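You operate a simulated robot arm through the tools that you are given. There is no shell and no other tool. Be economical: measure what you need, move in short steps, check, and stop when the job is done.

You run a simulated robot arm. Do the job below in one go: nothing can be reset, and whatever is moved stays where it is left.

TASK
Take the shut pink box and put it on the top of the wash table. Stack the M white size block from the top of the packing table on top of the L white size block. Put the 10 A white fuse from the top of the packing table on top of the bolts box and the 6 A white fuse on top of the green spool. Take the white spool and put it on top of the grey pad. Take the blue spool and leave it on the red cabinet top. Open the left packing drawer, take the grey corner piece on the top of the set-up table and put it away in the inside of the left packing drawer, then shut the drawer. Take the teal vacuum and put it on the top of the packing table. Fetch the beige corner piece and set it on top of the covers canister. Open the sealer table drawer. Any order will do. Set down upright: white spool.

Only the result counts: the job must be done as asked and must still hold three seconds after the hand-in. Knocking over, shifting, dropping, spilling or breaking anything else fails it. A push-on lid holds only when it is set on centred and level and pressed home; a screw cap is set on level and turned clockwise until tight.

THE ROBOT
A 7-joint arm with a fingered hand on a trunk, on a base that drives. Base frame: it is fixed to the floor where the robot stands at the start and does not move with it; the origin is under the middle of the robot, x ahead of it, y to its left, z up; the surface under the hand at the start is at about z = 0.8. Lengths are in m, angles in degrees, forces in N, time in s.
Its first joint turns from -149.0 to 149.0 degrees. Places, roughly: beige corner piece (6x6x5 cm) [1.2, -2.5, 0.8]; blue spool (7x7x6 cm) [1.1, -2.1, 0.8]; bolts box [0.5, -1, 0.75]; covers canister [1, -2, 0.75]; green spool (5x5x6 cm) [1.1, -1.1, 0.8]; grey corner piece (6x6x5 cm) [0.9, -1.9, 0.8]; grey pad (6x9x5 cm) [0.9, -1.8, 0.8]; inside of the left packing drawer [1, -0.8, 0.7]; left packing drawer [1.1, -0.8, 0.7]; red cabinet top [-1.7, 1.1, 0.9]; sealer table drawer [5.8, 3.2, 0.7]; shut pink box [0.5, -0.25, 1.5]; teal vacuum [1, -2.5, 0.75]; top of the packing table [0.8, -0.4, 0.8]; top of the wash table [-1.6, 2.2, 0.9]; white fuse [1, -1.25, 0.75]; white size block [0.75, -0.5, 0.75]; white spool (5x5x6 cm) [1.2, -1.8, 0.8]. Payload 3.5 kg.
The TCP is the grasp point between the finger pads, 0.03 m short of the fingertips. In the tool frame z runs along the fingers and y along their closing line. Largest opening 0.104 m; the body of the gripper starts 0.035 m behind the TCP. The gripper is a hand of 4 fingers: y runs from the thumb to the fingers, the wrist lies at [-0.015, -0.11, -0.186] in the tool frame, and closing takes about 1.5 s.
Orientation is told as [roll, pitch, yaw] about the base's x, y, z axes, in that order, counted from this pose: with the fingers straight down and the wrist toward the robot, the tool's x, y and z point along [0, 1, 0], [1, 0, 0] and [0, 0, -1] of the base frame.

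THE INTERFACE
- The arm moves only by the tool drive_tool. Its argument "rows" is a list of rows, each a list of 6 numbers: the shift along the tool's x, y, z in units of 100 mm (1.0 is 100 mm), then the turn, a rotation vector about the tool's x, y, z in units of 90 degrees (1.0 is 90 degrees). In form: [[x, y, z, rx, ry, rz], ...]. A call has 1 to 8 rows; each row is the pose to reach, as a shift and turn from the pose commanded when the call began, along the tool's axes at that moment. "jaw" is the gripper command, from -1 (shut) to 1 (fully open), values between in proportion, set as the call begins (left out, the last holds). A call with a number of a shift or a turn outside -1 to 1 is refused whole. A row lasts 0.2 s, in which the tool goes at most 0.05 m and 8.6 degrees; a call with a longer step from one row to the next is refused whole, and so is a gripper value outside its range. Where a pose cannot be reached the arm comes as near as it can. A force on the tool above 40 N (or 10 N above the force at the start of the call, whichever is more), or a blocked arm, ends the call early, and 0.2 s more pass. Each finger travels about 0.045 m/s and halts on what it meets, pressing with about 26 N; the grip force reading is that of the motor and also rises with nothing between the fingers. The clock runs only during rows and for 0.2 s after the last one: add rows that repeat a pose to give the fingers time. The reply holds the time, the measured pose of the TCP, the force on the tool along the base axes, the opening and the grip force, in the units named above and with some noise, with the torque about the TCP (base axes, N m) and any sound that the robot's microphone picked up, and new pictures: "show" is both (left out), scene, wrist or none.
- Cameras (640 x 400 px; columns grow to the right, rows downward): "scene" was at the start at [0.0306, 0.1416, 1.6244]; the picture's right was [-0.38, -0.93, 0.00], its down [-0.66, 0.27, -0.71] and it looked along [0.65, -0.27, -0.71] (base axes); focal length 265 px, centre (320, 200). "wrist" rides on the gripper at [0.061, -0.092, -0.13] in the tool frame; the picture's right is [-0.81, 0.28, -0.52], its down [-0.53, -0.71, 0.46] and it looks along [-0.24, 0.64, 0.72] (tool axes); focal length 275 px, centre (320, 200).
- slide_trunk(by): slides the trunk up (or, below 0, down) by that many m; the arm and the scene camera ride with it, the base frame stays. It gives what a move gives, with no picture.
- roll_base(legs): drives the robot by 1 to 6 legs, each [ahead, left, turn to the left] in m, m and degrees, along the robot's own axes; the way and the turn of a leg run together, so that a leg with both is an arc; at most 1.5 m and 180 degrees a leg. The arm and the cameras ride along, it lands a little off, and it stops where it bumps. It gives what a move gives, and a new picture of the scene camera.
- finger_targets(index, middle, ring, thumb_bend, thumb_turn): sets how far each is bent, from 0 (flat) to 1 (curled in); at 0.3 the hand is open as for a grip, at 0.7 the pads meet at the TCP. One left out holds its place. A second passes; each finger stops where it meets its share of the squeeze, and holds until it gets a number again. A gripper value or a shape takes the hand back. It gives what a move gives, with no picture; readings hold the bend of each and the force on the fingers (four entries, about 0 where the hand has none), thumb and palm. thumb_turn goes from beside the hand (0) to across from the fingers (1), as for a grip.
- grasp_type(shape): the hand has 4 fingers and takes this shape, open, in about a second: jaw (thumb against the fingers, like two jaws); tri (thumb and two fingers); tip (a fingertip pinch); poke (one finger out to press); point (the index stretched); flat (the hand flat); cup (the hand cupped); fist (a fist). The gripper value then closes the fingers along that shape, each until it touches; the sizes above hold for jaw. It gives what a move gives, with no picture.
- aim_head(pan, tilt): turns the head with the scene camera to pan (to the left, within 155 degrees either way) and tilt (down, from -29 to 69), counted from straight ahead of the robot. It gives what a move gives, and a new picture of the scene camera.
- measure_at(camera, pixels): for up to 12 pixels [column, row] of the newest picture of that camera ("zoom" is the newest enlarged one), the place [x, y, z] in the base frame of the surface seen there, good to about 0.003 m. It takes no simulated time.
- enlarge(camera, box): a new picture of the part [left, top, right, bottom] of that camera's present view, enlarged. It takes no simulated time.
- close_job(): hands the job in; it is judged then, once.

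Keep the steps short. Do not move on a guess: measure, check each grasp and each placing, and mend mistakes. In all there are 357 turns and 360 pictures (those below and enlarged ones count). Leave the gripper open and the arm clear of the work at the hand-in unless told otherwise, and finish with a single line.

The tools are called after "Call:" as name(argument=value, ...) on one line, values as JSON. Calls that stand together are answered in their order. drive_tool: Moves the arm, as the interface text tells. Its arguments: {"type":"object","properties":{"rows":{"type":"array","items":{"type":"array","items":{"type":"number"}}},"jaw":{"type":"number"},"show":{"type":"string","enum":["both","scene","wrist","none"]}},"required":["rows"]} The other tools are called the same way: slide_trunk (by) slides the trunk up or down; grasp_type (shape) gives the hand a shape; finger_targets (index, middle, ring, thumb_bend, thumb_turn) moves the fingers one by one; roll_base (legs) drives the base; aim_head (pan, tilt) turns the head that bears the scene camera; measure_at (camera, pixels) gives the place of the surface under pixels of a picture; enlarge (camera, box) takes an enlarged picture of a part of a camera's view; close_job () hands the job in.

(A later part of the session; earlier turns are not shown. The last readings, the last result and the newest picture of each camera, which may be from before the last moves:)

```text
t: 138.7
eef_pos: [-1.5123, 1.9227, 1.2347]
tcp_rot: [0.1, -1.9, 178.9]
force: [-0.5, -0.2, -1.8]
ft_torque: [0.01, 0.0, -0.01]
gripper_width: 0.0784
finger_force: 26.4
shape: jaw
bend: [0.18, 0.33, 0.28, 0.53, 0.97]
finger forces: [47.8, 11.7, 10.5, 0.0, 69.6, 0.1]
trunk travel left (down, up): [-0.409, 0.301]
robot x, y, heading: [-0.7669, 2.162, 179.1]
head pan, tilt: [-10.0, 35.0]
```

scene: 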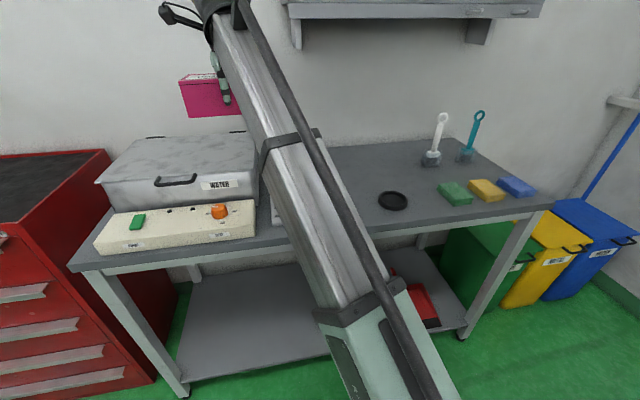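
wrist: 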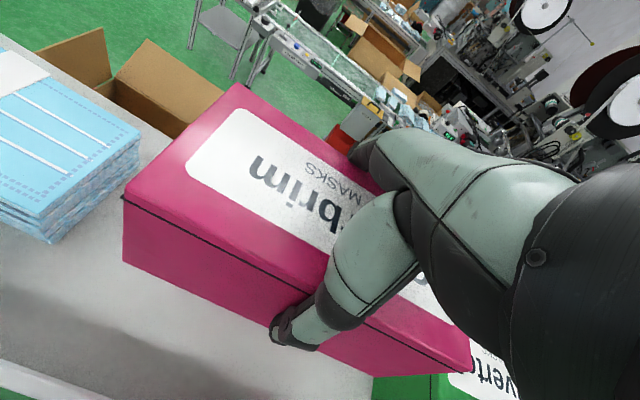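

Call:
roll_base(legs=[[0.1, -0.49, 1]])

Call:
drive_tool(rows=[[0, 0, 0.4, 0, 0, 0], [0, 0, 0.8, 0, 0, 0], [0, 0, 1.0, 0, 0, 0]], show="both")

```text
t: 141.5
eef_pos: [-1.603, 2.3926, 1.2356]
tcp_rot: [0.1, -2.0, 179.6]
force: [-0.5, -0.6, -2.5]
ft_torque: [0.0, -0.03, -0.01]
gripper_width: 0.0783
finger_force: 26.4
shape: jaw
bend: [0.18, 0.33, 0.28, 0.53, 0.97]
finger forces: [47.6, 11.8, 10.5, 0.0, 69.6, 0.0]
trunk travel left (down, up): [-0.409, 0.301]
robot x, y, heading: [-0.8604, 2.6371, 179.8]
head pan, tilt: [-10.0, 35.0]
```

scene: 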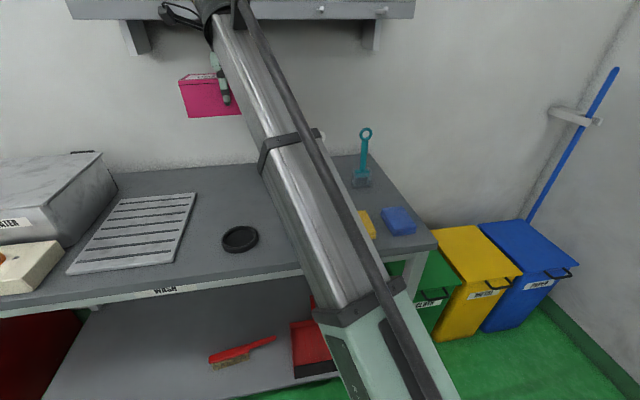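

```text
t: 142.3
eef_pos: [-1.608, 2.389, 1.1327]
tcp_rot: [0.1, -1.8, 179.5]
force: [0.4, -0.4, -3.2]
ft_torque: [0.02, -0.04, 0.0]
gripper_width: 0.0782
finger_force: 26.1
shape: jaw
bend: [0.18, 0.33, 0.28, 0.53, 0.97]
finger forces: [48.2, 11.6, 10.3, 0.0, 69.5, 0.1]
trunk travel left (down, up): [-0.409, 0.301]
robot x, y, heading: [-0.8609, 2.6382, 179.6]
head pan, tilt: [-10.0, 35.0]
```

scene: 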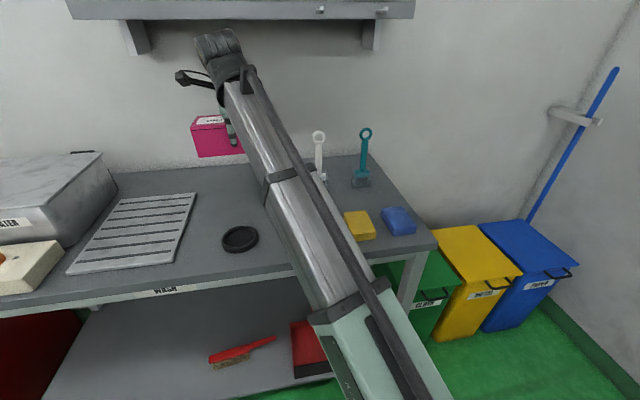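
wrist: 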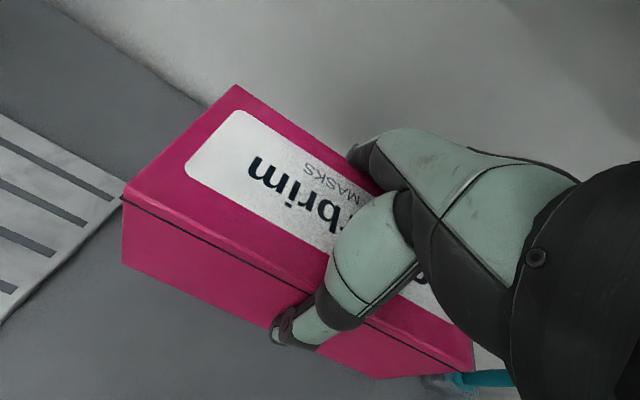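

Call:
drive_tool(rows=[[0, 0.3, 0.3, 0.011, 0, 0], [0, 0.62, 0.6, 0.011, 0, 0], [0, 0.62, 0.9, 0.011, 0, 0], [0, 0.62, 1.0, 0.011, 0, 0]], show="none")

Call:
drive_tool(rows=[[0, 0, 0.3, 0, 0, 0], [0, 0, 0.6, 0, 0, 0], [0, 0, 0.8, 0, 0, 0]], show="both")

```text
t: 143.3
eef_pos: [-1.6719, 2.3925, 1.0345]
tcp_rot: [0.1, -0.8, 179.5]
force: [0.2, 0.0, -2.0]
ft_torque: [0.01, 0.03, 0.0]
gripper_width: 0.0782
finger_force: 25.6
shape: jaw
bend: [0.18, 0.33, 0.28, 0.53, 0.97]
finger forces: [48.2, 11.5, 10.3, 0.1, 69.2, 0.0]
trunk travel left (down, up): [-0.409, 0.301]
robot x, y, heading: [-0.8557, 2.6371, 179.2]
head pan, tilt: [-10.0, 35.0]
```

```text
t: 144.1
eef_pos: [-1.6704, 2.3905, 0.9563]
tcp_rot: [0.3, -0.9, 179.5]
force: [0.3, 0.0, -2.1]
ft_torque: [-0.01, -0.01, -0.02]
gripper_width: 0.0779
finger_force: 25.5
shape: jaw
bend: [0.18, 0.33, 0.28, 0.53, 0.97]
finger forces: [48.7, 11.6, 10.0, 0.1, 69.1, 0.0]
trunk travel left (down, up): [-0.409, 0.301]
robot x, y, heading: [-0.8574, 2.6411, 179.7]
head pan, tilt: [-10.0, 35.0]
```

scene: 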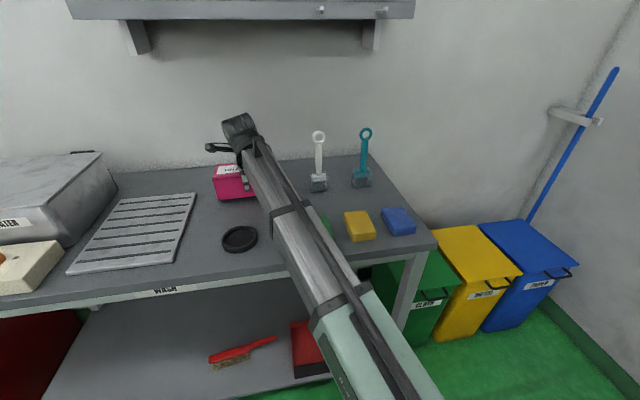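
wrist: 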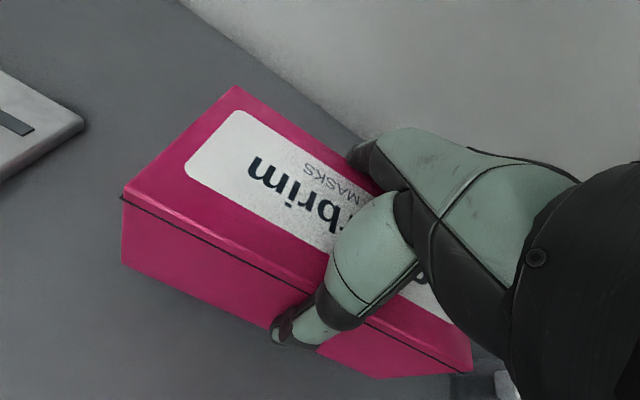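

Call:
measure_at(camera="wrist", pixels=[[470, 390], [505, 385], [470, 360], [430, 385], [235, 90], [122, 200], [125, 265]])

```text
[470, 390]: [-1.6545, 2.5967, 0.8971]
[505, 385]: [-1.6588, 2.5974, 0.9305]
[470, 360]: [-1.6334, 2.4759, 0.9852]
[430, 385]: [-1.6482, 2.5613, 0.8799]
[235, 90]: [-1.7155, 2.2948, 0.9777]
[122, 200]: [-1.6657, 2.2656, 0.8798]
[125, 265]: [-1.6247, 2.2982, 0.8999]
```

Box end at y 2.476, brush holder at 2.597: clear. Lower to contact.

Call:
drive_tool(rows=[[0, 0, 0.12, 0, 0, 0], [0, 0, 0.18, 0, 0, 0]], show="none")

Call:
drive_tool(rows=[[0, 0, 0.02, 0, 0, 0], [0, 0, 0.04, 0, 0, 0], [0, 0, 0.06, 0, 0, 0]], show="none")

```text
t: 144.7
eef_pos: [-1.6722, 2.392, 0.9399]
tcp_rot: [0.2, -0.9, 179.4]
force: [0.2, 0.0, 0.7]
ft_torque: [-0.2, 0.09, -0.03]
gripper_width: 0.0781
finger_force: 25.8
shape: jaw
bend: [0.18, 0.33, 0.29, 0.53, 0.97]
finger forces: [49.4, 11.6, 10.0, 0.0, 69.2, 0.0]
trunk travel left (down, up): [-0.409, 0.301]
robot x, y, heading: [-0.8623, 2.6424, 179.5]
head pan, tilt: [-10.0, 35.0]
```

```text
t: 145.5
eef_pos: [-1.6719, 2.3921, 0.9384]
tcp_rot: [0.1, -1.3, 179.5]
force: [-0.9, -0.4, 30.3]
ft_torque: [-0.24, 1.53, 0.11]
gripper_width: 0.0782
finger_force: 26.7
shape: jaw
bend: [0.17, 0.33, 0.28, 0.53, 0.97]
finger forces: [54.9, 12.9, 10.4, 0.1, 69.5, 0.0]
trunk travel left (down, up): [-0.409, 0.301]
robot x, y, heading: [-0.8639, 2.6368, 179.7]
head pan, tilt: [-10.0, 35.0]
```

Contact. Ease and open wide.

Call:
drive_tool(rows=[[0, 0, -0.05, 0, 0, 0], [0, 0, -0.05, 0, 0, 0]], show="none")

Call:
finger_targets(index=0.05, middle=0.05, ring=0.05, thumb_bend=0.05)

Call:
drive_tool(rows=[[0, 0, -0.2, 0, 0, 0], [0, 0, -0.5, 0, 0, 0]], show="wrist")

```text
t: 146.1
eef_pos: [-1.6726, 2.3912, 0.9371]
tcp_rot: [0.1, -0.8, 179.5]
force: [1.1, -1.3, 17.3]
ft_torque: [-0.29, 0.87, 0.14]
gripper_width: 0.0783
finger_force: 26.3
shape: jaw
bend: [0.18, 0.33, 0.28, 0.53, 0.97]
finger forces: [51.0, 12.4, 10.0, 0.0, 67.6, 0.0]
trunk travel left (down, up): [-0.409, 0.301]
robot x, y, heading: [-0.8581, 2.6396, 179.6]
head pan, tilt: [-10.0, 35.0]
```

```text
t: 147.1
eef_pos: [-1.6736, 2.3921, 0.938]
tcp_rot: [0.1, -0.9, 179.6]
force: [-0.1, 0.4, 0.9]
ft_torque: [0.0, -0.04, -0.01]
gripper_width: 0.1528
finger_force: 0.0
shape: fingers
bend: [0.05, 0.05, 0.05, 0.05, 1.0]
finger forces: [0.0, 0.0, 0.0, 0.0, 0.0, 0.1]
trunk travel left (down, up): [-0.409, 0.301]
robot x, y, heading: [-0.8625, 2.6371, 179.6]
head pan, tilt: [-10.0, 35.0]
```

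```text
t: 147.7
eef_pos: [-1.6741, 2.3913, 0.9859]
tcp_rot: [0.1, -0.9, 179.6]
force: [0.4, 0.1, 0.2]
ft_torque: [-0.02, 0.02, -0.02]
gripper_width: 0.153
finger_force: 0.1
shape: fingers
bend: [0.05, 0.05, 0.05, 0.05, 1.0]
finger forces: [0.0, 0.0, 0.0, 0.0, 0.0, 0.0]
trunk travel left (down, up): [-0.409, 0.301]
robot x, y, heading: [-0.8649, 2.6394, 179.6]
head pan, tilt: [-10.0, 35.0]
```

wrist: 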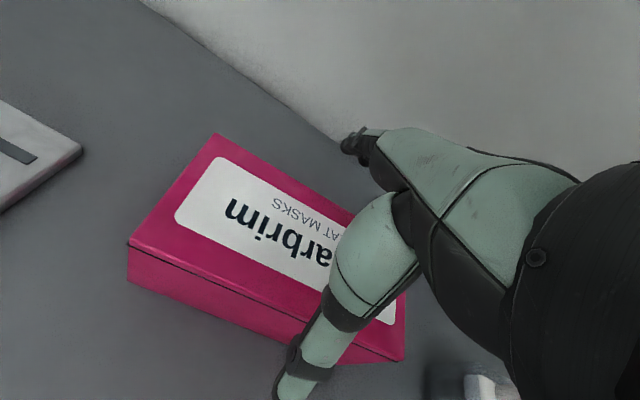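

Box placed. Raise the hand, then leave the aisle the way I came.

Call:
drive_tool(rows=[[0, 0, -0.4, 0, 0, 0], [0, 0, -0.8, 0, 0, 0], [0, 0, -1, 0, 0, 0]], jaw=1, show="none")

Call:
drive_tool(rows=[[0, -0.4, -0.3, 0, 0, 0], [0, -0.8, -0.5, 0, 0, 0], [0, -1, -0.8, 0, 0, 0]], show="none")

Call:
roll_base(legs=[[-0.1, 1.45, 0], [0, 0, 180]])

Call:
slide_trunk(by=0.3)

Call:
aim_head(pan=15, tilt=15)

```text
t: 148.5
eef_pos: [-1.6724, 2.3924, 1.0904]
tcp_rot: [0.1, -0.9, 179.5]
force: [0.1, -1.1, -0.1]
ft_torque: [-0.02, -0.02, 0.03]
gripper_width: 0.1042
finger_force: 0.0
shape: jaw
bend: [0.3, 0.3, 0.3, 0.3, 0.98]
finger forces: [0.0, 0.0, 0.0, 0.0, 0.0, 0.0]
trunk travel left (down, up): [-0.409, 0.301]
robot x, y, heading: [-0.857, 2.6402, 179.8]
head pan, tilt: [-10.0, 35.0]
```

```text
t: 149.3
eef_pos: [-1.5689, 2.3918, 1.1677]
tcp_rot: [0.0, -0.9, 179.4]
force: [-0.2, -0.3, -0.4]
ft_torque: [0.01, 0.03, -0.03]
gripper_width: 0.104
finger_force: 0.0
shape: jaw
bend: [0.3, 0.3, 0.3, 0.3, 0.98]
finger forces: [0.0, 0.1, 0.0, 0.0, 0.1, 0.0]
trunk travel left (down, up): [-0.409, 0.301]
robot x, y, heading: [-0.8624, 2.6382, 179.7]
head pan, tilt: [-10.0, 35.0]
```

```text
t: 164.1
eef_pos: [-0.095, 1.4501, 1.1666]
tcp_rot: [0.1, -0.9, 0.8]
force: [-0.2, -0.2, -0.1]
ft_torque: [-0.02, 0.0, 0.02]
gripper_width: 0.1038
finger_force: 0.1
shape: jaw
bend: [0.3, 0.3, 0.3, 0.3, 0.98]
finger forces: [0.1, 0.1, 0.1, 0.0, 0.0, 0.0]
trunk travel left (down, up): [-0.409, 0.301]
robot x, y, heading: [-0.8001, 1.1859, 1.0]
head pan, tilt: [-10.0, 35.0]
```

scene: 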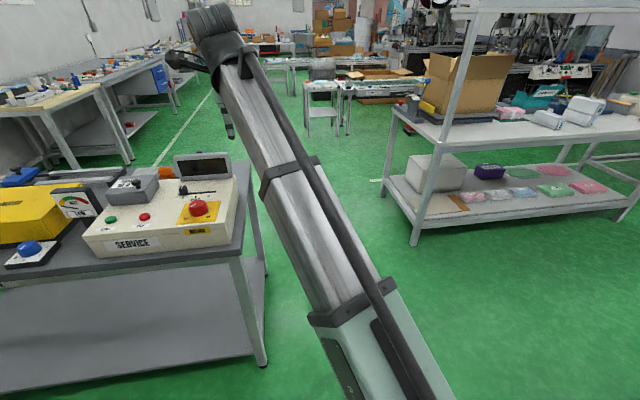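

```text
t: 167.1
eef_pos: [-0.0955, 1.4497, 1.4669]
tcp_rot: [0.1, -0.9, 0.9]
force: [-0.8, -0.3, -0.7]
ft_torque: [0.01, -0.01, 0.01]
gripper_width: 0.1042
finger_force: 0.1
shape: jaw
bend: [0.3, 0.3, 0.3, 0.3, 0.98]
finger forces: [0.0, 0.0, 0.1, 0.0, 0.0, 0.0]
trunk travel left (down, up): [-0.709, 0.001]
robot x, y, heading: [-0.7977, 1.1845, 0.9]
head pan, tilt: [-10.0, 35.0]
```

```text
t: 167.9
eef_pos: [-0.0952, 1.4493, 1.467]
tcp_rot: [0.2, -0.9, 0.8]
force: [0.1, -0.2, -0.3]
ft_torque: [0.03, -0.02, -0.02]
gripper_width: 0.1039
finger_force: 0.1
shape: jaw
bend: [0.3, 0.3, 0.3, 0.3, 0.98]
finger forces: [0.0, 0.0, 0.0, 0.0, 0.0, 0.0]
trunk travel left (down, up): [-0.709, 0.001]
robot x, y, heading: [-0.7992, 1.1852, 0.9]
head pan, tilt: [15.0, 15.0]
```

scene: 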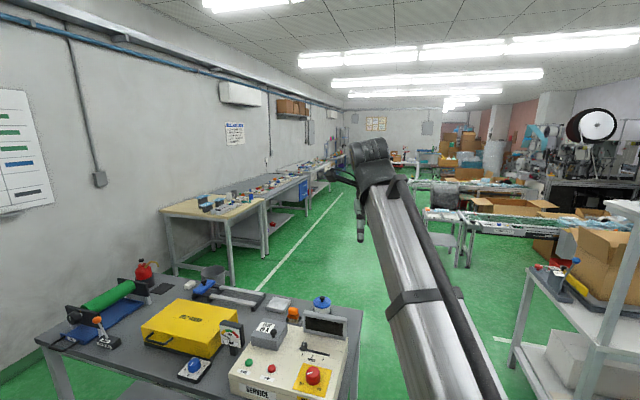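

Call:
measure_at(camera="scene", pixels=[[425, 255], [468, 265], [340, 200], [233, 282], [267, 260], [302, 200], [325, 215], [310, 185], [435, 210], [360, 300], [515, 370], [440, 185]])

Call:
enlarge(camera="scene", box=[200, 130, 360, 250])

```text
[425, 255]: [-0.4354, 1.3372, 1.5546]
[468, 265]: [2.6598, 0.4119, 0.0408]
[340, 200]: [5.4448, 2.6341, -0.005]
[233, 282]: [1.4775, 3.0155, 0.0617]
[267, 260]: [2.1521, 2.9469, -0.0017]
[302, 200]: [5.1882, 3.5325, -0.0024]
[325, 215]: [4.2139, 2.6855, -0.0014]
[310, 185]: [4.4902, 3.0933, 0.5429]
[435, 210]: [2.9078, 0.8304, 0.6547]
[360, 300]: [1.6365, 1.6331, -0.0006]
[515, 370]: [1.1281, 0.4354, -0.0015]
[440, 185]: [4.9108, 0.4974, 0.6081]
```

```text
3.33 times, centred on (280, 190) of scene
```

zoom: 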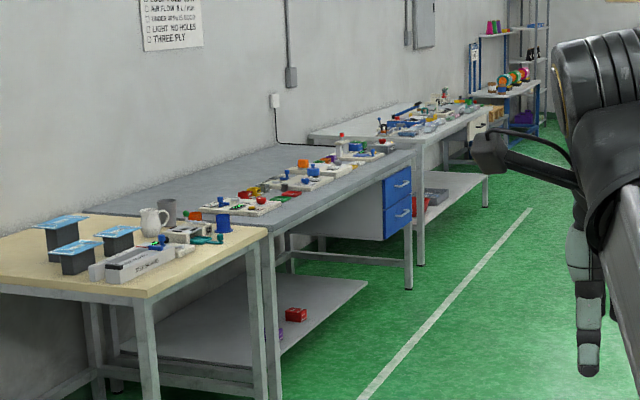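

Aisle is free. Drive along it toward the sealer table.

Call:
roll_base(legs=[[0, -0.22, -1], [1.5, 0, 0], [1.4, 0.7, 0], [1.4, 0.2, 0], [0.9, 0, 0]])

Call:
aim_head(pan=50, tilt=25)

```text
refused: leg 3 is longer than a leg can be; nothing moved
```

```text
t: 168.9
eef_pos: [-0.096, 1.4495, 1.4674]
tcp_rot: [0.1, -0.9, 0.8]
force: [1.1, -0.1, 0.4]
ft_torque: [0.0, 0.02, 0.0]
gripper_width: 0.1039
finger_force: 0.1
shape: jaw
bend: [0.3, 0.3, 0.3, 0.3, 0.98]
finger forces: [0.1, 0.0, 0.0, 0.1, 0.0, 0.0]
trunk travel left (down, up): [-0.709, 0.001]
robot x, y, heading: [-0.8018, 1.1862, 1.0]
head pan, tilt: [50.0, 25.0]
```

scene: 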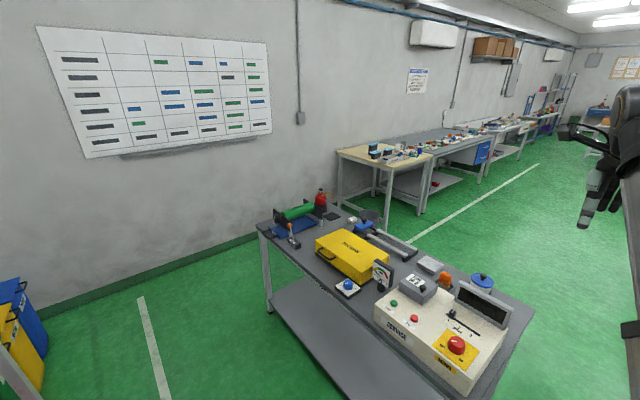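

Call:
roll_base(legs=[[0, -0.22, -1], [1.5, 0, 0], [1.3, 0.7, 0], [1.4, 0.2, 0], [0.9, 0, 0]])

Call:
aim_head(pan=40, tilt=25)

```text
t: 195.3
eef_pos: [4.9935, 1.965, 1.4675]
tcp_rot: [0.1, -0.9, -1.1]
force: [1.4, 1.2, -0.4]
ft_torque: [0.02, -0.01, 0.01]
gripper_width: 0.1042
finger_force: 0.0
shape: jaw
bend: [0.3, 0.3, 0.3, 0.3, 0.98]
finger forces: [0.0, 0.0, 0.1, 0.1, 0.0, 0.0]
trunk travel left (down, up): [-0.709, 0.001]
robot x, y, heading: [4.2796, 1.7229, -1.1]
head pan, tilt: [50.0, 25.0]
```

scene: 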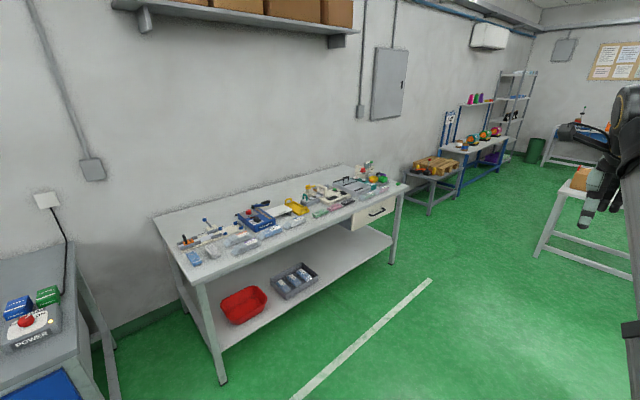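

```text
t: 196.1
eef_pos: [4.9931, 1.9642, 1.4679]
tcp_rot: [0.0, -0.9, -1.0]
force: [-0.2, -0.7, 0.2]
ft_torque: [-0.01, 0.0, 0.01]
gripper_width: 0.1041
finger_force: 0.1
shape: jaw
bend: [0.3, 0.3, 0.3, 0.3, 0.98]
finger forces: [0.0, 0.0, 0.1, 0.0, 0.0, 0.0]
trunk travel left (down, up): [-0.709, 0.001]
robot x, y, heading: [4.2809, 1.7246, -1.0]
head pan, tilt: [40.0, 25.0]
```

scene: 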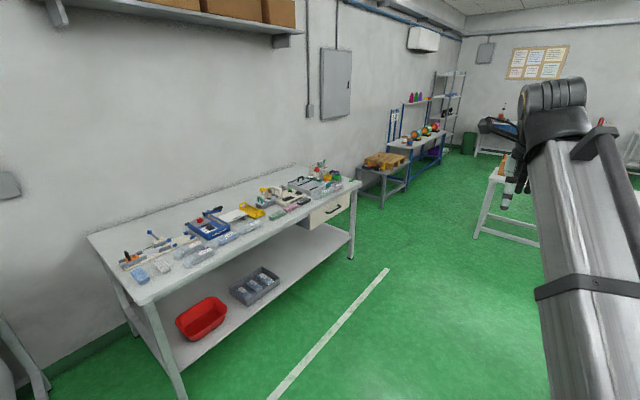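

Call:
enlarge(camera="scene", box=[280, 165, 380, 240])

Call:
measure_at(camera="scene", pixels=[[331, 210], [317, 217], [343, 203], [315, 225], [348, 205], [137, 305], [360, 184], [350, 255], [330, 200]])

```text
5.33 times, centred on (330, 202) of scene
```

zoom: 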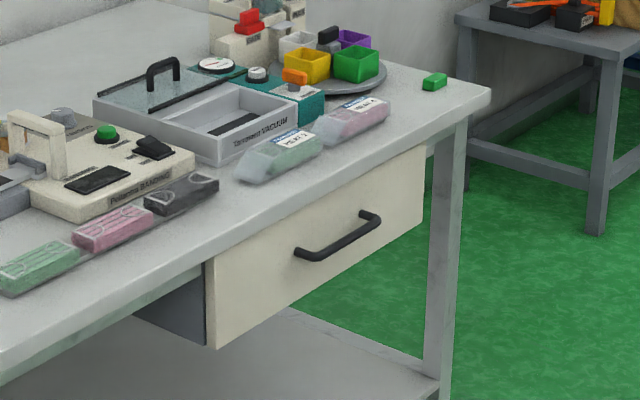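

```text
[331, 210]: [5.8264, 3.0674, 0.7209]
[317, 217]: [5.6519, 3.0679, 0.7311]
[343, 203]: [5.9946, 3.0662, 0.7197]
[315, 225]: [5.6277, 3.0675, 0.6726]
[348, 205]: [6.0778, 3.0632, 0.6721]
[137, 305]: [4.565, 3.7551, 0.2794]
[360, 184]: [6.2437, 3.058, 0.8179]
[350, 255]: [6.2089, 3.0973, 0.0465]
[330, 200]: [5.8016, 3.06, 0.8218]
```

Call:
measure_at(camera="scene", pixels=[[475, 237], [540, 247], [492, 175], [382, 208], [512, 160]])

Call:
aim_head(pan=0, tilt=30)

```text
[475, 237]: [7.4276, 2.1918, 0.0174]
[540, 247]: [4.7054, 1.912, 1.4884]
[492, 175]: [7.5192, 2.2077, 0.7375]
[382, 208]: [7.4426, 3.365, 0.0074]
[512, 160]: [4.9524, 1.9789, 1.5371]
```

```text
t: 197.1
eef_pos: [4.9943, 1.9653, 1.4684]
tcp_rot: [0.1, -1.0, -1.0]
force: [0.9, -0.7, 0.0]
ft_torque: [-0.05, -0.01, -0.02]
gripper_width: 0.104
finger_force: 0.1
shape: jaw
bend: [0.3, 0.3, 0.3, 0.3, 0.98]
finger forces: [0.0, 0.0, 0.0, 0.0, 0.0, 0.0]
trunk travel left (down, up): [-0.709, 0.001]
robot x, y, heading: [4.2787, 1.7261, -1.0]
head pan, tilt: [0.0, 30.0]
```

scene: 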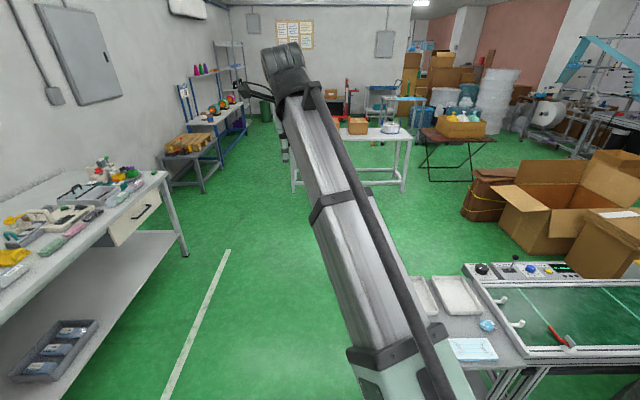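

Call:
roll_base(legs=[[1.5, 0.1, 1], [0.3, 0, 0], [0, 0, 90]])

Call:
aim_head(pan=20, tilt=40)

```text
refused: leg 1 is longer than a leg can be; nothing moved
```

```text
t: 198.0
eef_pos: [4.9925, 1.9652, 1.4681]
tcp_rot: [0.1, -0.9, -1.1]
force: [0.1, 0.1, 1.3]
ft_torque: [0.0, 0.0, -0.01]
gripper_width: 0.1039
finger_force: 0.1
shape: jaw
bend: [0.3, 0.3, 0.3, 0.3, 0.98]
finger forces: [0.0, 0.0, 0.0, 0.0, 0.1, 0.1]
trunk travel left (down, up): [-0.709, 0.001]
robot x, y, heading: [4.2805, 1.7247, -1.1]
head pan, tilt: [20.0, 40.0]
```

scene: 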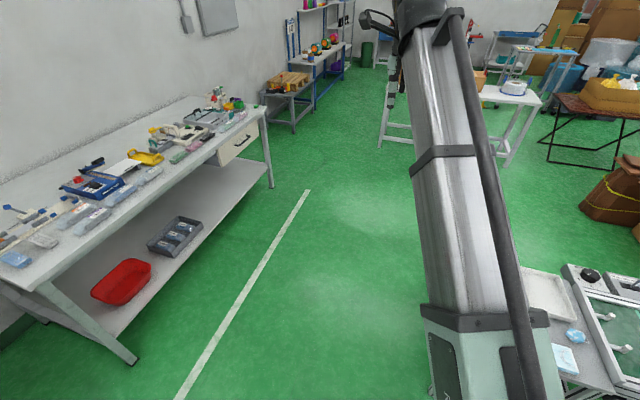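

Call:
roll_base(legs=[[1.3, 0.1, 1], [0.5, 0, 0], [0, 0, 90]])

Call:
drive_tool(rows=[[0, 0, 0.2, -0.09, 0, 0], [0, 0, 0.4, -0.18, 0, 0], [0, 0, 0.6, -0.27, 0, 0], [0, 0, 0.8, -0.36, 0, 0], [0, 0, 1.0, -0.45, 0, 0], [0, 0, 1.0, -0.54, 0, 0], [0, 0, 1.0, -0.63, 0, 0], [0, 0, 1.0, -0.72, 0, 0]], show="none")

Call:
aim_head(pan=10, tilt=35)

```text
t: 200.7
eef_pos: [5.3248, 1.9771, 1.4682]
tcp_rot: [0.0, -0.8, -2.2]
force: [-1.0, -0.6, 0.2]
ft_torque: [-0.02, -0.04, -0.02]
gripper_width: 0.1039
finger_force: 0.1
shape: jaw
bend: [0.3, 0.3, 0.3, 0.3, 0.98]
finger forces: [0.1, 0.1, 0.0, 0.0, 0.0, 0.0]
trunk travel left (down, up): [-0.709, 0.001]
robot x, y, heading: [4.612, 1.7488, -2.0]
head pan, tilt: [20.0, 40.0]
stopped in leg 1: the robot was blocked; the commanded pose is now the measured one
```

scene: 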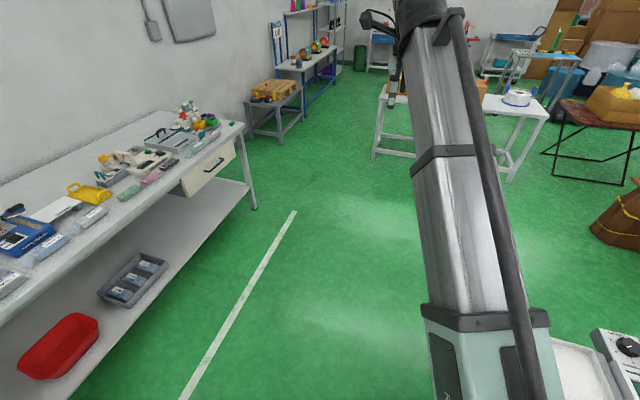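

```text
t: 202.5
eef_pos: [5.3296, 1.9756, 1.3667]
tcp_rot: [0.1, -65.7, -2.2]
force: [-0.2, 0.2, 0.8]
ft_torque: [-0.02, 0.02, 0.0]
gripper_width: 0.1041
finger_force: 0.0
shape: jaw
bend: [0.3, 0.3, 0.3, 0.3, 0.98]
finger forces: [0.0, 0.0, 0.0, 0.0, 0.0, 0.0]
trunk travel left (down, up): [-0.709, 0.001]
robot x, y, heading: [4.6057, 1.7496, -1.8]
head pan, tilt: [20.0, 40.0]
```

```text
t: 203.2
eef_pos: [5.3294, 1.9767, 1.3667]
tcp_rot: [0.0, -65.6, -2.3]
force: [-0.2, 0.2, 0.8]
ft_torque: [0.01, -0.02, 0.0]
gripper_width: 0.1039
finger_force: 0.0
shape: jaw
bend: [0.3, 0.3, 0.3, 0.3, 0.98]
finger forces: [0.0, 0.0, 0.0, 0.0, 0.0, 0.0]
trunk travel left (down, up): [-0.709, 0.001]
robot x, y, heading: [4.6086, 1.7526, -2.0]
head pan, tilt: [10.0, 35.0]
```

scene: 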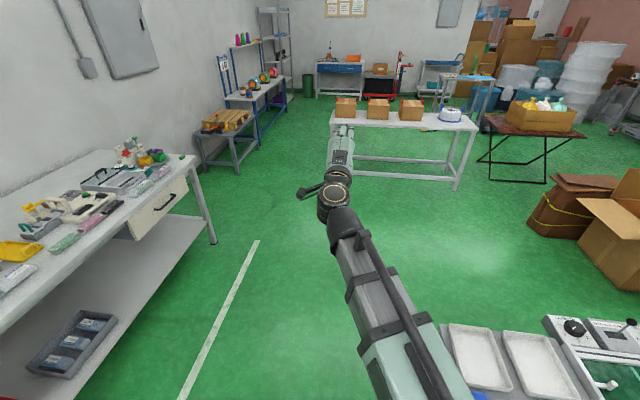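

Call:
measure_at(camera="scene", pixels=[[445, 330], [480, 390], [545, 320], [500, 325], [300, 350], [330, 165], [460, 190]])

Call:
aim_head(pan=-60, tilt=55)

```text
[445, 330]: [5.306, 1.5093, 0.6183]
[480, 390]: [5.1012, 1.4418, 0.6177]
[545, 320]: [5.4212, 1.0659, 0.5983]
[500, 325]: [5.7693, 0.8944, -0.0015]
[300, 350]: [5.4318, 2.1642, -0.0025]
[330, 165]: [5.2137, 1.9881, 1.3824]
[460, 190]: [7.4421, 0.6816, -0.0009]
```

```text
t: 204.6
eef_pos: [5.3309, 1.9755, 1.3676]
tcp_rot: [0.1, -65.6, -2.3]
force: [0.0, -0.5, -0.1]
ft_torque: [0.04, 0.0, 0.03]
gripper_width: 0.104
finger_force: 0.0
shape: jaw
bend: [0.3, 0.3, 0.3, 0.3, 0.98]
finger forces: [0.0, 0.0, 0.1, 0.0, 0.1, 0.0]
trunk travel left (down, up): [-0.709, 0.001]
robot x, y, heading: [4.6129, 1.747, -2.0]
head pan, tilt: [-60.0, 55.0]
```

scene: 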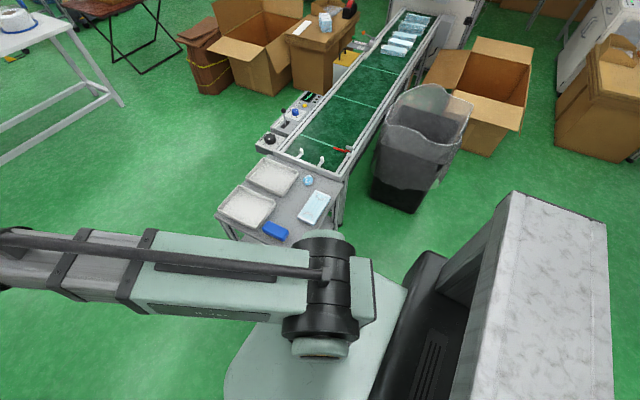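

A tray table stands on the right (y up to 1.55). Go around it on the left.

Call:
roll_base(legs=[[-0.1, 0, 2], [0, 0.55, 0], [1.5, 0, 0], [0.08, 0, 0]])

Call:
roll_base(legs=[[0, 0, 90]])

```text
t: 216.3
eef_pos: [6.8137, 2.5151, 1.3672]
tcp_rot: [0.2, -65.7, -1.7]
force: [0.5, 0.4, -0.2]
ft_torque: [-0.03, -0.02, -0.01]
gripper_width: 0.1041
finger_force: 0.2
shape: jaw
bend: [0.3, 0.3, 0.3, 0.3, 0.98]
finger forces: [0.1, 0.0, 0.0, 0.0, 0.0, 0.0]
trunk travel left (down, up): [-0.709, 0.001]
robot x, y, heading: [6.0948, 2.281, -1.4]
head pan, tilt: [-60.0, 55.0]
```

scene: 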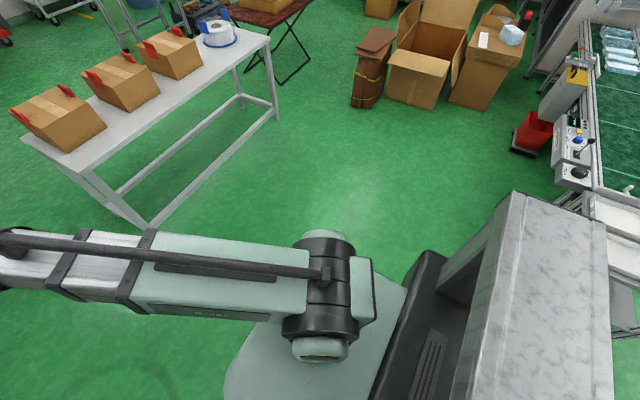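

```text
t: 220.5
eef_pos: [5.8683, 2.9991, 1.3684]
tcp_rot: [0.0, -65.7, 87.7]
force: [0.5, -0.8, -0.5]
ft_torque: [0.02, -0.01, -0.01]
gripper_width: 0.1043
finger_force: 0.1
shape: jaw
bend: [0.3, 0.3, 0.3, 0.3, 0.98]
finger forces: [0.0, 0.0, 0.0, 0.0, 0.1, 0.1]
trunk travel left (down, up): [-0.709, 0.001]
robot x, y, heading: [6.0988, 2.2799, 88.1]
head pan, tilt: [-60.0, 55.0]
```

scene: 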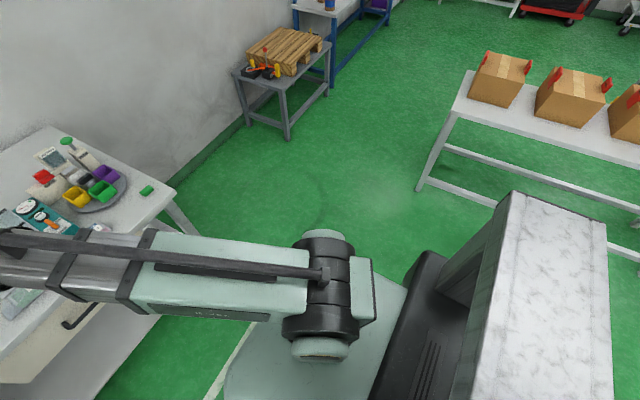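

Back up, level the hand (pointing ahead), and lower with the trunk.

Call:
roll_base(legs=[[-0.25, 0, 2]])

Call:
drive_tool(rows=[[0, 0, 0, -0.09, 0, 0], [0, 0, 0, -0.18, 0, 0], [0, 0, 0, -0.27, 0, 0]], show="none")

Call:
slide_trunk(by=-0.4)

Call:
aim_head(pan=10, tilt=30)

```text
t: 222.3
eef_pos: [5.8414, 2.7394, 1.3682]
tcp_rot: [0.1, -65.7, 89.5]
force: [-0.3, -0.2, 0.0]
ft_torque: [-0.03, -0.01, -0.02]
gripper_width: 0.104
finger_force: 0.1
shape: jaw
bend: [0.3, 0.3, 0.3, 0.3, 0.98]
finger forces: [0.1, 0.0, 0.0, 0.1, 0.0, 0.1]
trunk travel left (down, up): [-0.709, 0.001]
robot x, y, heading: [6.0908, 2.0286, 89.8]
head pan, tilt: [-60.0, 55.0]
```

scene: 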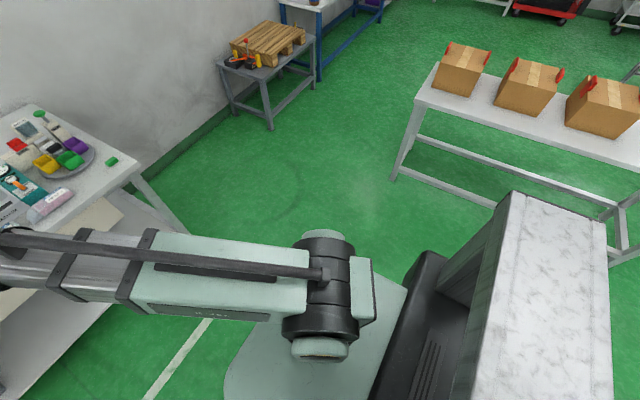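

```text
t: 223.1
eef_pos: [5.8409, 2.741, 1.3679]
tcp_rot: [126.6, -89.9, -37.0]
force: [0.2, 0.6, -0.5]
ft_torque: [0.03, -0.02, -0.02]
gripper_width: 0.1041
finger_force: 0.0
shape: jaw
bend: [0.3, 0.3, 0.3, 0.3, 0.98]
finger forces: [0.1, 0.0, 0.0, 0.1, 0.1, 0.1]
trunk travel left (down, up): [-0.709, 0.001]
robot x, y, heading: [6.0901, 2.033, 89.9]
head pan, tilt: [-60.0, 55.0]
```

```text
t: 226.9
eef_pos: [5.8412, 2.7406, 0.9681]
tcp_rot: [47.6, -89.9, 42.0]
force: [0.6, 0.0, 0.0]
ft_torque: [0.02, -0.01, 0.0]
gripper_width: 0.1036
finger_force: 0.1
shape: jaw
bend: [0.3, 0.3, 0.3, 0.3, 0.98]
finger forces: [0.0, 0.0, 0.0, 0.1, 0.1, 0.1]
trunk travel left (down, up): [-0.309, 0.401]
robot x, y, heading: [6.0883, 2.031, 89.7]
head pan, tilt: [-60.0, 55.0]
```

```text
t: 228.3
eef_pos: [5.8409, 2.7418, 0.9674]
tcp_rot: [47.6, -89.8, 42.0]
force: [-0.3, 0.5, -0.1]
ft_torque: [0.01, 0.03, 0.03]
gripper_width: 0.104
finger_force: 0.0
shape: jaw
bend: [0.3, 0.3, 0.3, 0.3, 0.98]
finger forces: [0.0, 0.1, 0.1, 0.0, 0.1, 0.1]
trunk travel left (down, up): [-0.309, 0.401]
robot x, y, heading: [6.0919, 2.0302, 89.9]
head pan, tilt: [10.0, 30.0]
```

scene: 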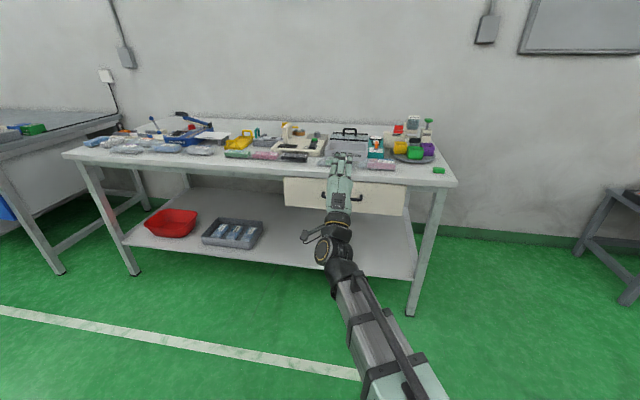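

Call:
enlarge(camera="scene", box=[280, 170, 420, 220])

Call:
slide_trunk(by=-0.25)

Call:
enlarge(camera="wrist", box=[0, 0, 640, 400])

```text
4.57 times, centred on (350, 195) of scene
```

zoom: 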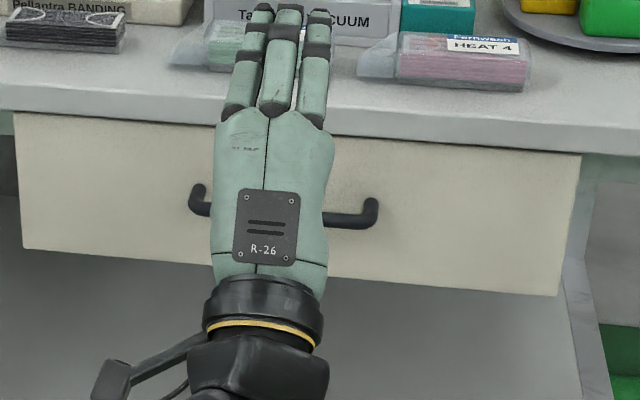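

```text
t: 230.9
eef_pos: [5.8414, 2.7411, 0.7185]
tcp_rot: [47.3, -89.8, 42.4]
force: [-0.1, 1.0, -0.1]
ft_torque: [0.01, 0.0, 0.01]
gripper_width: 0.104
finger_force: 0.0
shape: jaw
bend: [0.3, 0.3, 0.3, 0.3, 0.98]
finger forces: [0.1, 0.1, 0.1, 0.1, 0.0, 0.1]
trunk travel left (down, up): [-0.059, 0.651]
robot x, y, heading: [6.0924, 2.029, 89.8]
head pan, tilt: [10.0, 30.0]
```

```text
1.00 times, centred on (320, 200) of wrist (not enlarged: the box is as wide or as high as the picture)
```

zoom: 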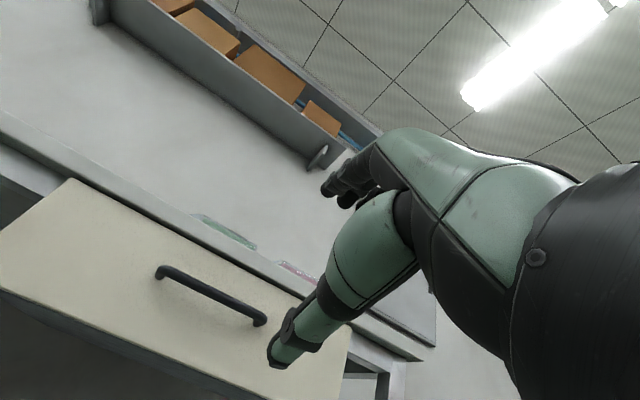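

Call:
measure_at(camera="zoom", pixels=[[162, 270], [210, 293], [260, 320], [185, 281], [235, 307], [210, 310], [120, 200], [300, 295]])

```text
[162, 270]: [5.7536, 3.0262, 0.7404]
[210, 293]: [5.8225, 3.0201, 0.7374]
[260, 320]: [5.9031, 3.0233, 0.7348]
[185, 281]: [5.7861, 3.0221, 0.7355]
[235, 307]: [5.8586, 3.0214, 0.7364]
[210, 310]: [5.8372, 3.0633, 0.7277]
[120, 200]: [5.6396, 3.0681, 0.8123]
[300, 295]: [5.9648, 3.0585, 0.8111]
```

Handle bar: centre x 5.83, y≈3.025, z 0.736. Raise 18 mm, drive ahead 0.2, then final approach by arm.

Call:
drive_tool(rows=[[0.1, 0.18, 0, 0, 0, 0], [0.1, 0.18, 0, 0, 0, 0]], show="none")

Call:
roll_base(legs=[[0.2, 0, 0]])

Call:
enlarge(camera="wrist", box=[0, 0, 640, 400])

```text
t: 231.5
eef_pos: [5.8309, 2.7436, 0.735]
tcp_rot: [38.5, -89.9, 51.1]
force: [-0.5, -0.1, -0.4]
ft_torque: [0.0, 0.01, 0.03]
gripper_width: 0.1038
finger_force: 0.0
shape: jaw
bend: [0.3, 0.3, 0.3, 0.3, 0.98]
finger forces: [0.0, 0.0, 0.0, 0.0, 0.1, 0.1]
trunk travel left (down, up): [-0.059, 0.651]
robot x, y, heading: [6.0951, 2.0295, 89.8]
head pan, tilt: [10.0, 30.0]
```

```text
t: 233.1
eef_pos: [5.834, 2.9432, 0.7352]
tcp_rot: [44.2, -90.0, 45.2]
force: [-0.2, 0.0, 0.2]
ft_torque: [-0.01, -0.01, 0.02]
gripper_width: 0.1039
finger_force: 0.1
shape: jaw
bend: [0.3, 0.3, 0.3, 0.3, 0.98]
finger forces: [0.0, 0.1, 0.1, 0.1, 0.0, 0.1]
trunk travel left (down, up): [-0.059, 0.651]
robot x, y, heading: [6.0906, 2.2303, 89.9]
head pan, tilt: [10.0, 30.0]
```

scene: 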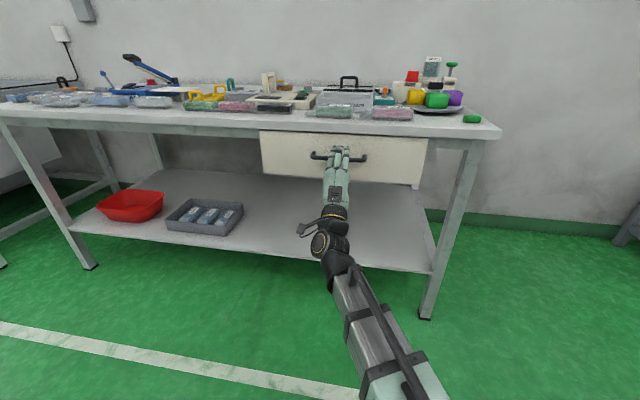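

```text
1.00 times, centred on (320, 200) of wrist (not enlarged: the box is as wide or as high as the picture)
```

zoom: 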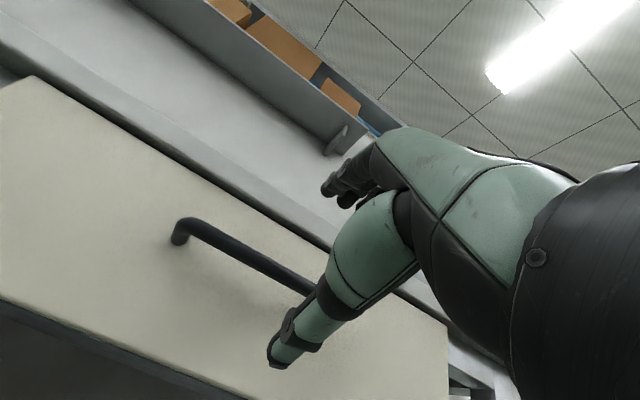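

Call:
drive_tool(rows=[[0, 0, 0.25, 0, 0, 0], [0, 0, 0.5, 0, 0, 0], [0, 0, 0.65, 0, 0, 0], [0, 0, 0.76, 0, 0, 0]], show="wrist")

```text
t: 234.1
eef_pos: [5.8344, 3.0202, 0.7355]
tcp_rot: [31.5, -89.9, 58.0]
force: [-0.4, -0.1, -0.1]
ft_torque: [0.0, -0.02, -0.01]
gripper_width: 0.1041
finger_force: 0.0
shape: jaw
bend: [0.3, 0.3, 0.3, 0.3, 0.98]
finger forces: [0.0, 0.0, 0.0, 0.0, 0.0, 0.0]
trunk travel left (down, up): [-0.059, 0.651]
robot x, y, heading: [6.0922, 2.2267, 89.8]
head pan, tilt: [10.0, 30.0]
```

wrist: 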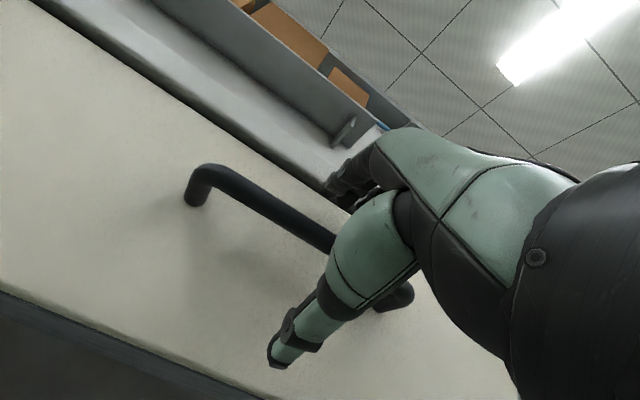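

Bar is between thumb and fingers. Close.

Call:
drive_tool(rows=[[0, 0, 0, 0, 0, 0], [0, 0, 0, 0, 0, 0], [0, 0, 0, 0, 0, 0], [0, 0, 0, 0, 0, 0], [0, 0, 0, 0, 0, 0], [0, 0, 0, 0, 0, 0], [0, 0, 0, 0, 0, 0], [0, 0, 0, 0, 0, 0]], jaw=-1, show="wrist")

```text
t: 235.9
eef_pos: [5.8353, 3.0202, 0.7355]
tcp_rot: [22.6, -90.0, 66.8]
force: [0.2, 2.6, -1.2]
ft_torque: [-0.02, -0.04, 0.02]
gripper_width: 0.0001
finger_force: 25.9
shape: jaw
bend: [0.72, 0.7, 0.68, 0.72, 1.0]
finger forces: [13.0, 4.5, 2.4, 0.0, 23.1, 0.1]
trunk travel left (down, up): [-0.059, 0.651]
robot x, y, heading: [6.093, 2.2301, 89.8]
head pan, tilt: [10.0, 30.0]
```

wrist: 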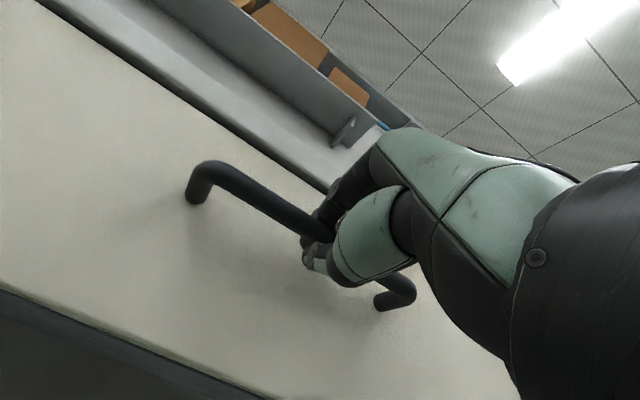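

The fingers enclose the bar. Pull.

Call:
drive_tool(rows=[[0, 0, -0.12, 0, 0, 0], [0, 0, -0.25, 0, 0, 0], [0, 0, -0.38, 0, 0, 0], [0, 0, -0.5, 0, 0, 0], [0, 0, -0.65, 0, 0, 0], [0, 0, -0.8, 0, 0, 0], [0, 0, -1.0, 0, 0, 0]], show="scene")

```text
t: 237.5
eef_pos: [5.8333, 2.9202, 0.7346]
tcp_rot: [67.0, -90.0, 22.5]
force: [6.9, -1.2, -0.1]
ft_torque: [-0.01, 0.0, 0.02]
gripper_width: 0.0
finger_force: 26.0
shape: jaw
bend: [0.72, 0.7, 0.68, 0.72, 1.0]
finger forces: [4.8, 0.1, 2.4, 0.1, 21.9, 0.0]
trunk travel left (down, up): [-0.059, 0.651]
robot x, y, heading: [6.0934, 2.2299, 89.8]
head pan, tilt: [10.0, 30.0]
```

scene: 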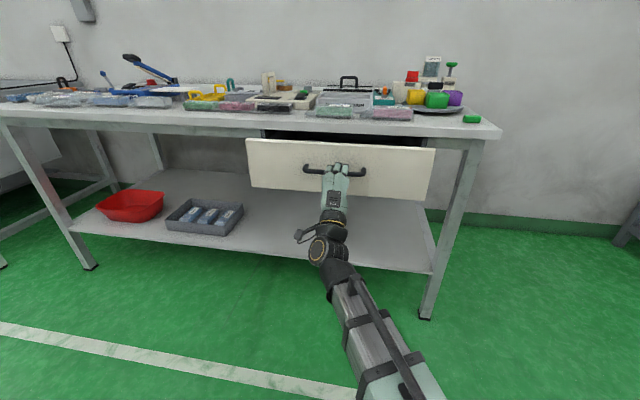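

Drawer comes out. Continue pulling.

Call:
drive_tool(rows=[[0, 0, -0.15, 0, 0, 0], [0, 0, -0.3, 0, 0, 0], [0, 0, -0.45, 0, 0, 0], [0, 0, -0.6, 0, 0, 0], [0, 0, -0.8, 0, 0, 0], [0, 0, -1.0, 0, 0, 0]], show="none")

Call:
roll_base(legs=[[-0.2, 0, 0]])

```text
t: 238.9
eef_pos: [5.8307, 2.8193, 0.7348]
tcp_rot: [-2.4, -89.8, 92.2]
force: [4.6, -0.8, -2.3]
ft_torque: [-0.02, -0.02, -0.01]
gripper_width: 0.0003
finger_force: 25.9
shape: jaw
bend: [0.72, 0.7, 0.7, 0.72, 1.0]
finger forces: [1.9, 0.1, 1.3, 0.1, 0.0, 0.0]
trunk travel left (down, up): [-0.059, 0.651]
robot x, y, heading: [6.0893, 2.23, 90.0]
head pan, tilt: [10.0, 30.0]
```

```text
t: 240.3
eef_pos: [5.8302, 2.6826, 0.7332]
tcp_rot: [11.0, -89.4, 78.5]
force: [0.8, 16.7, 2.5]
ft_torque: [-0.07, -0.15, 0.22]
gripper_width: 0.0
finger_force: 26.2
shape: jaw
bend: [0.72, 0.7, 0.7, 0.72, 1.0]
finger forces: [6.4, 6.4, 9.0, 0.0, 23.8, 0.0]
trunk travel left (down, up): [-0.059, 0.651]
robot x, y, heading: [6.0893, 2.0887, 89.4]
head pan, tilt: [10.0, 30.0]
stopped in leg 1: the force on the tool passed its limit at 89 N (the readings are from after the stop); the commanded pose is now the measured one
```

scene: 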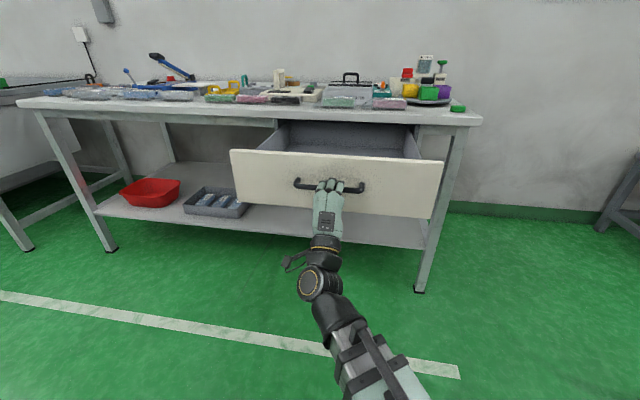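

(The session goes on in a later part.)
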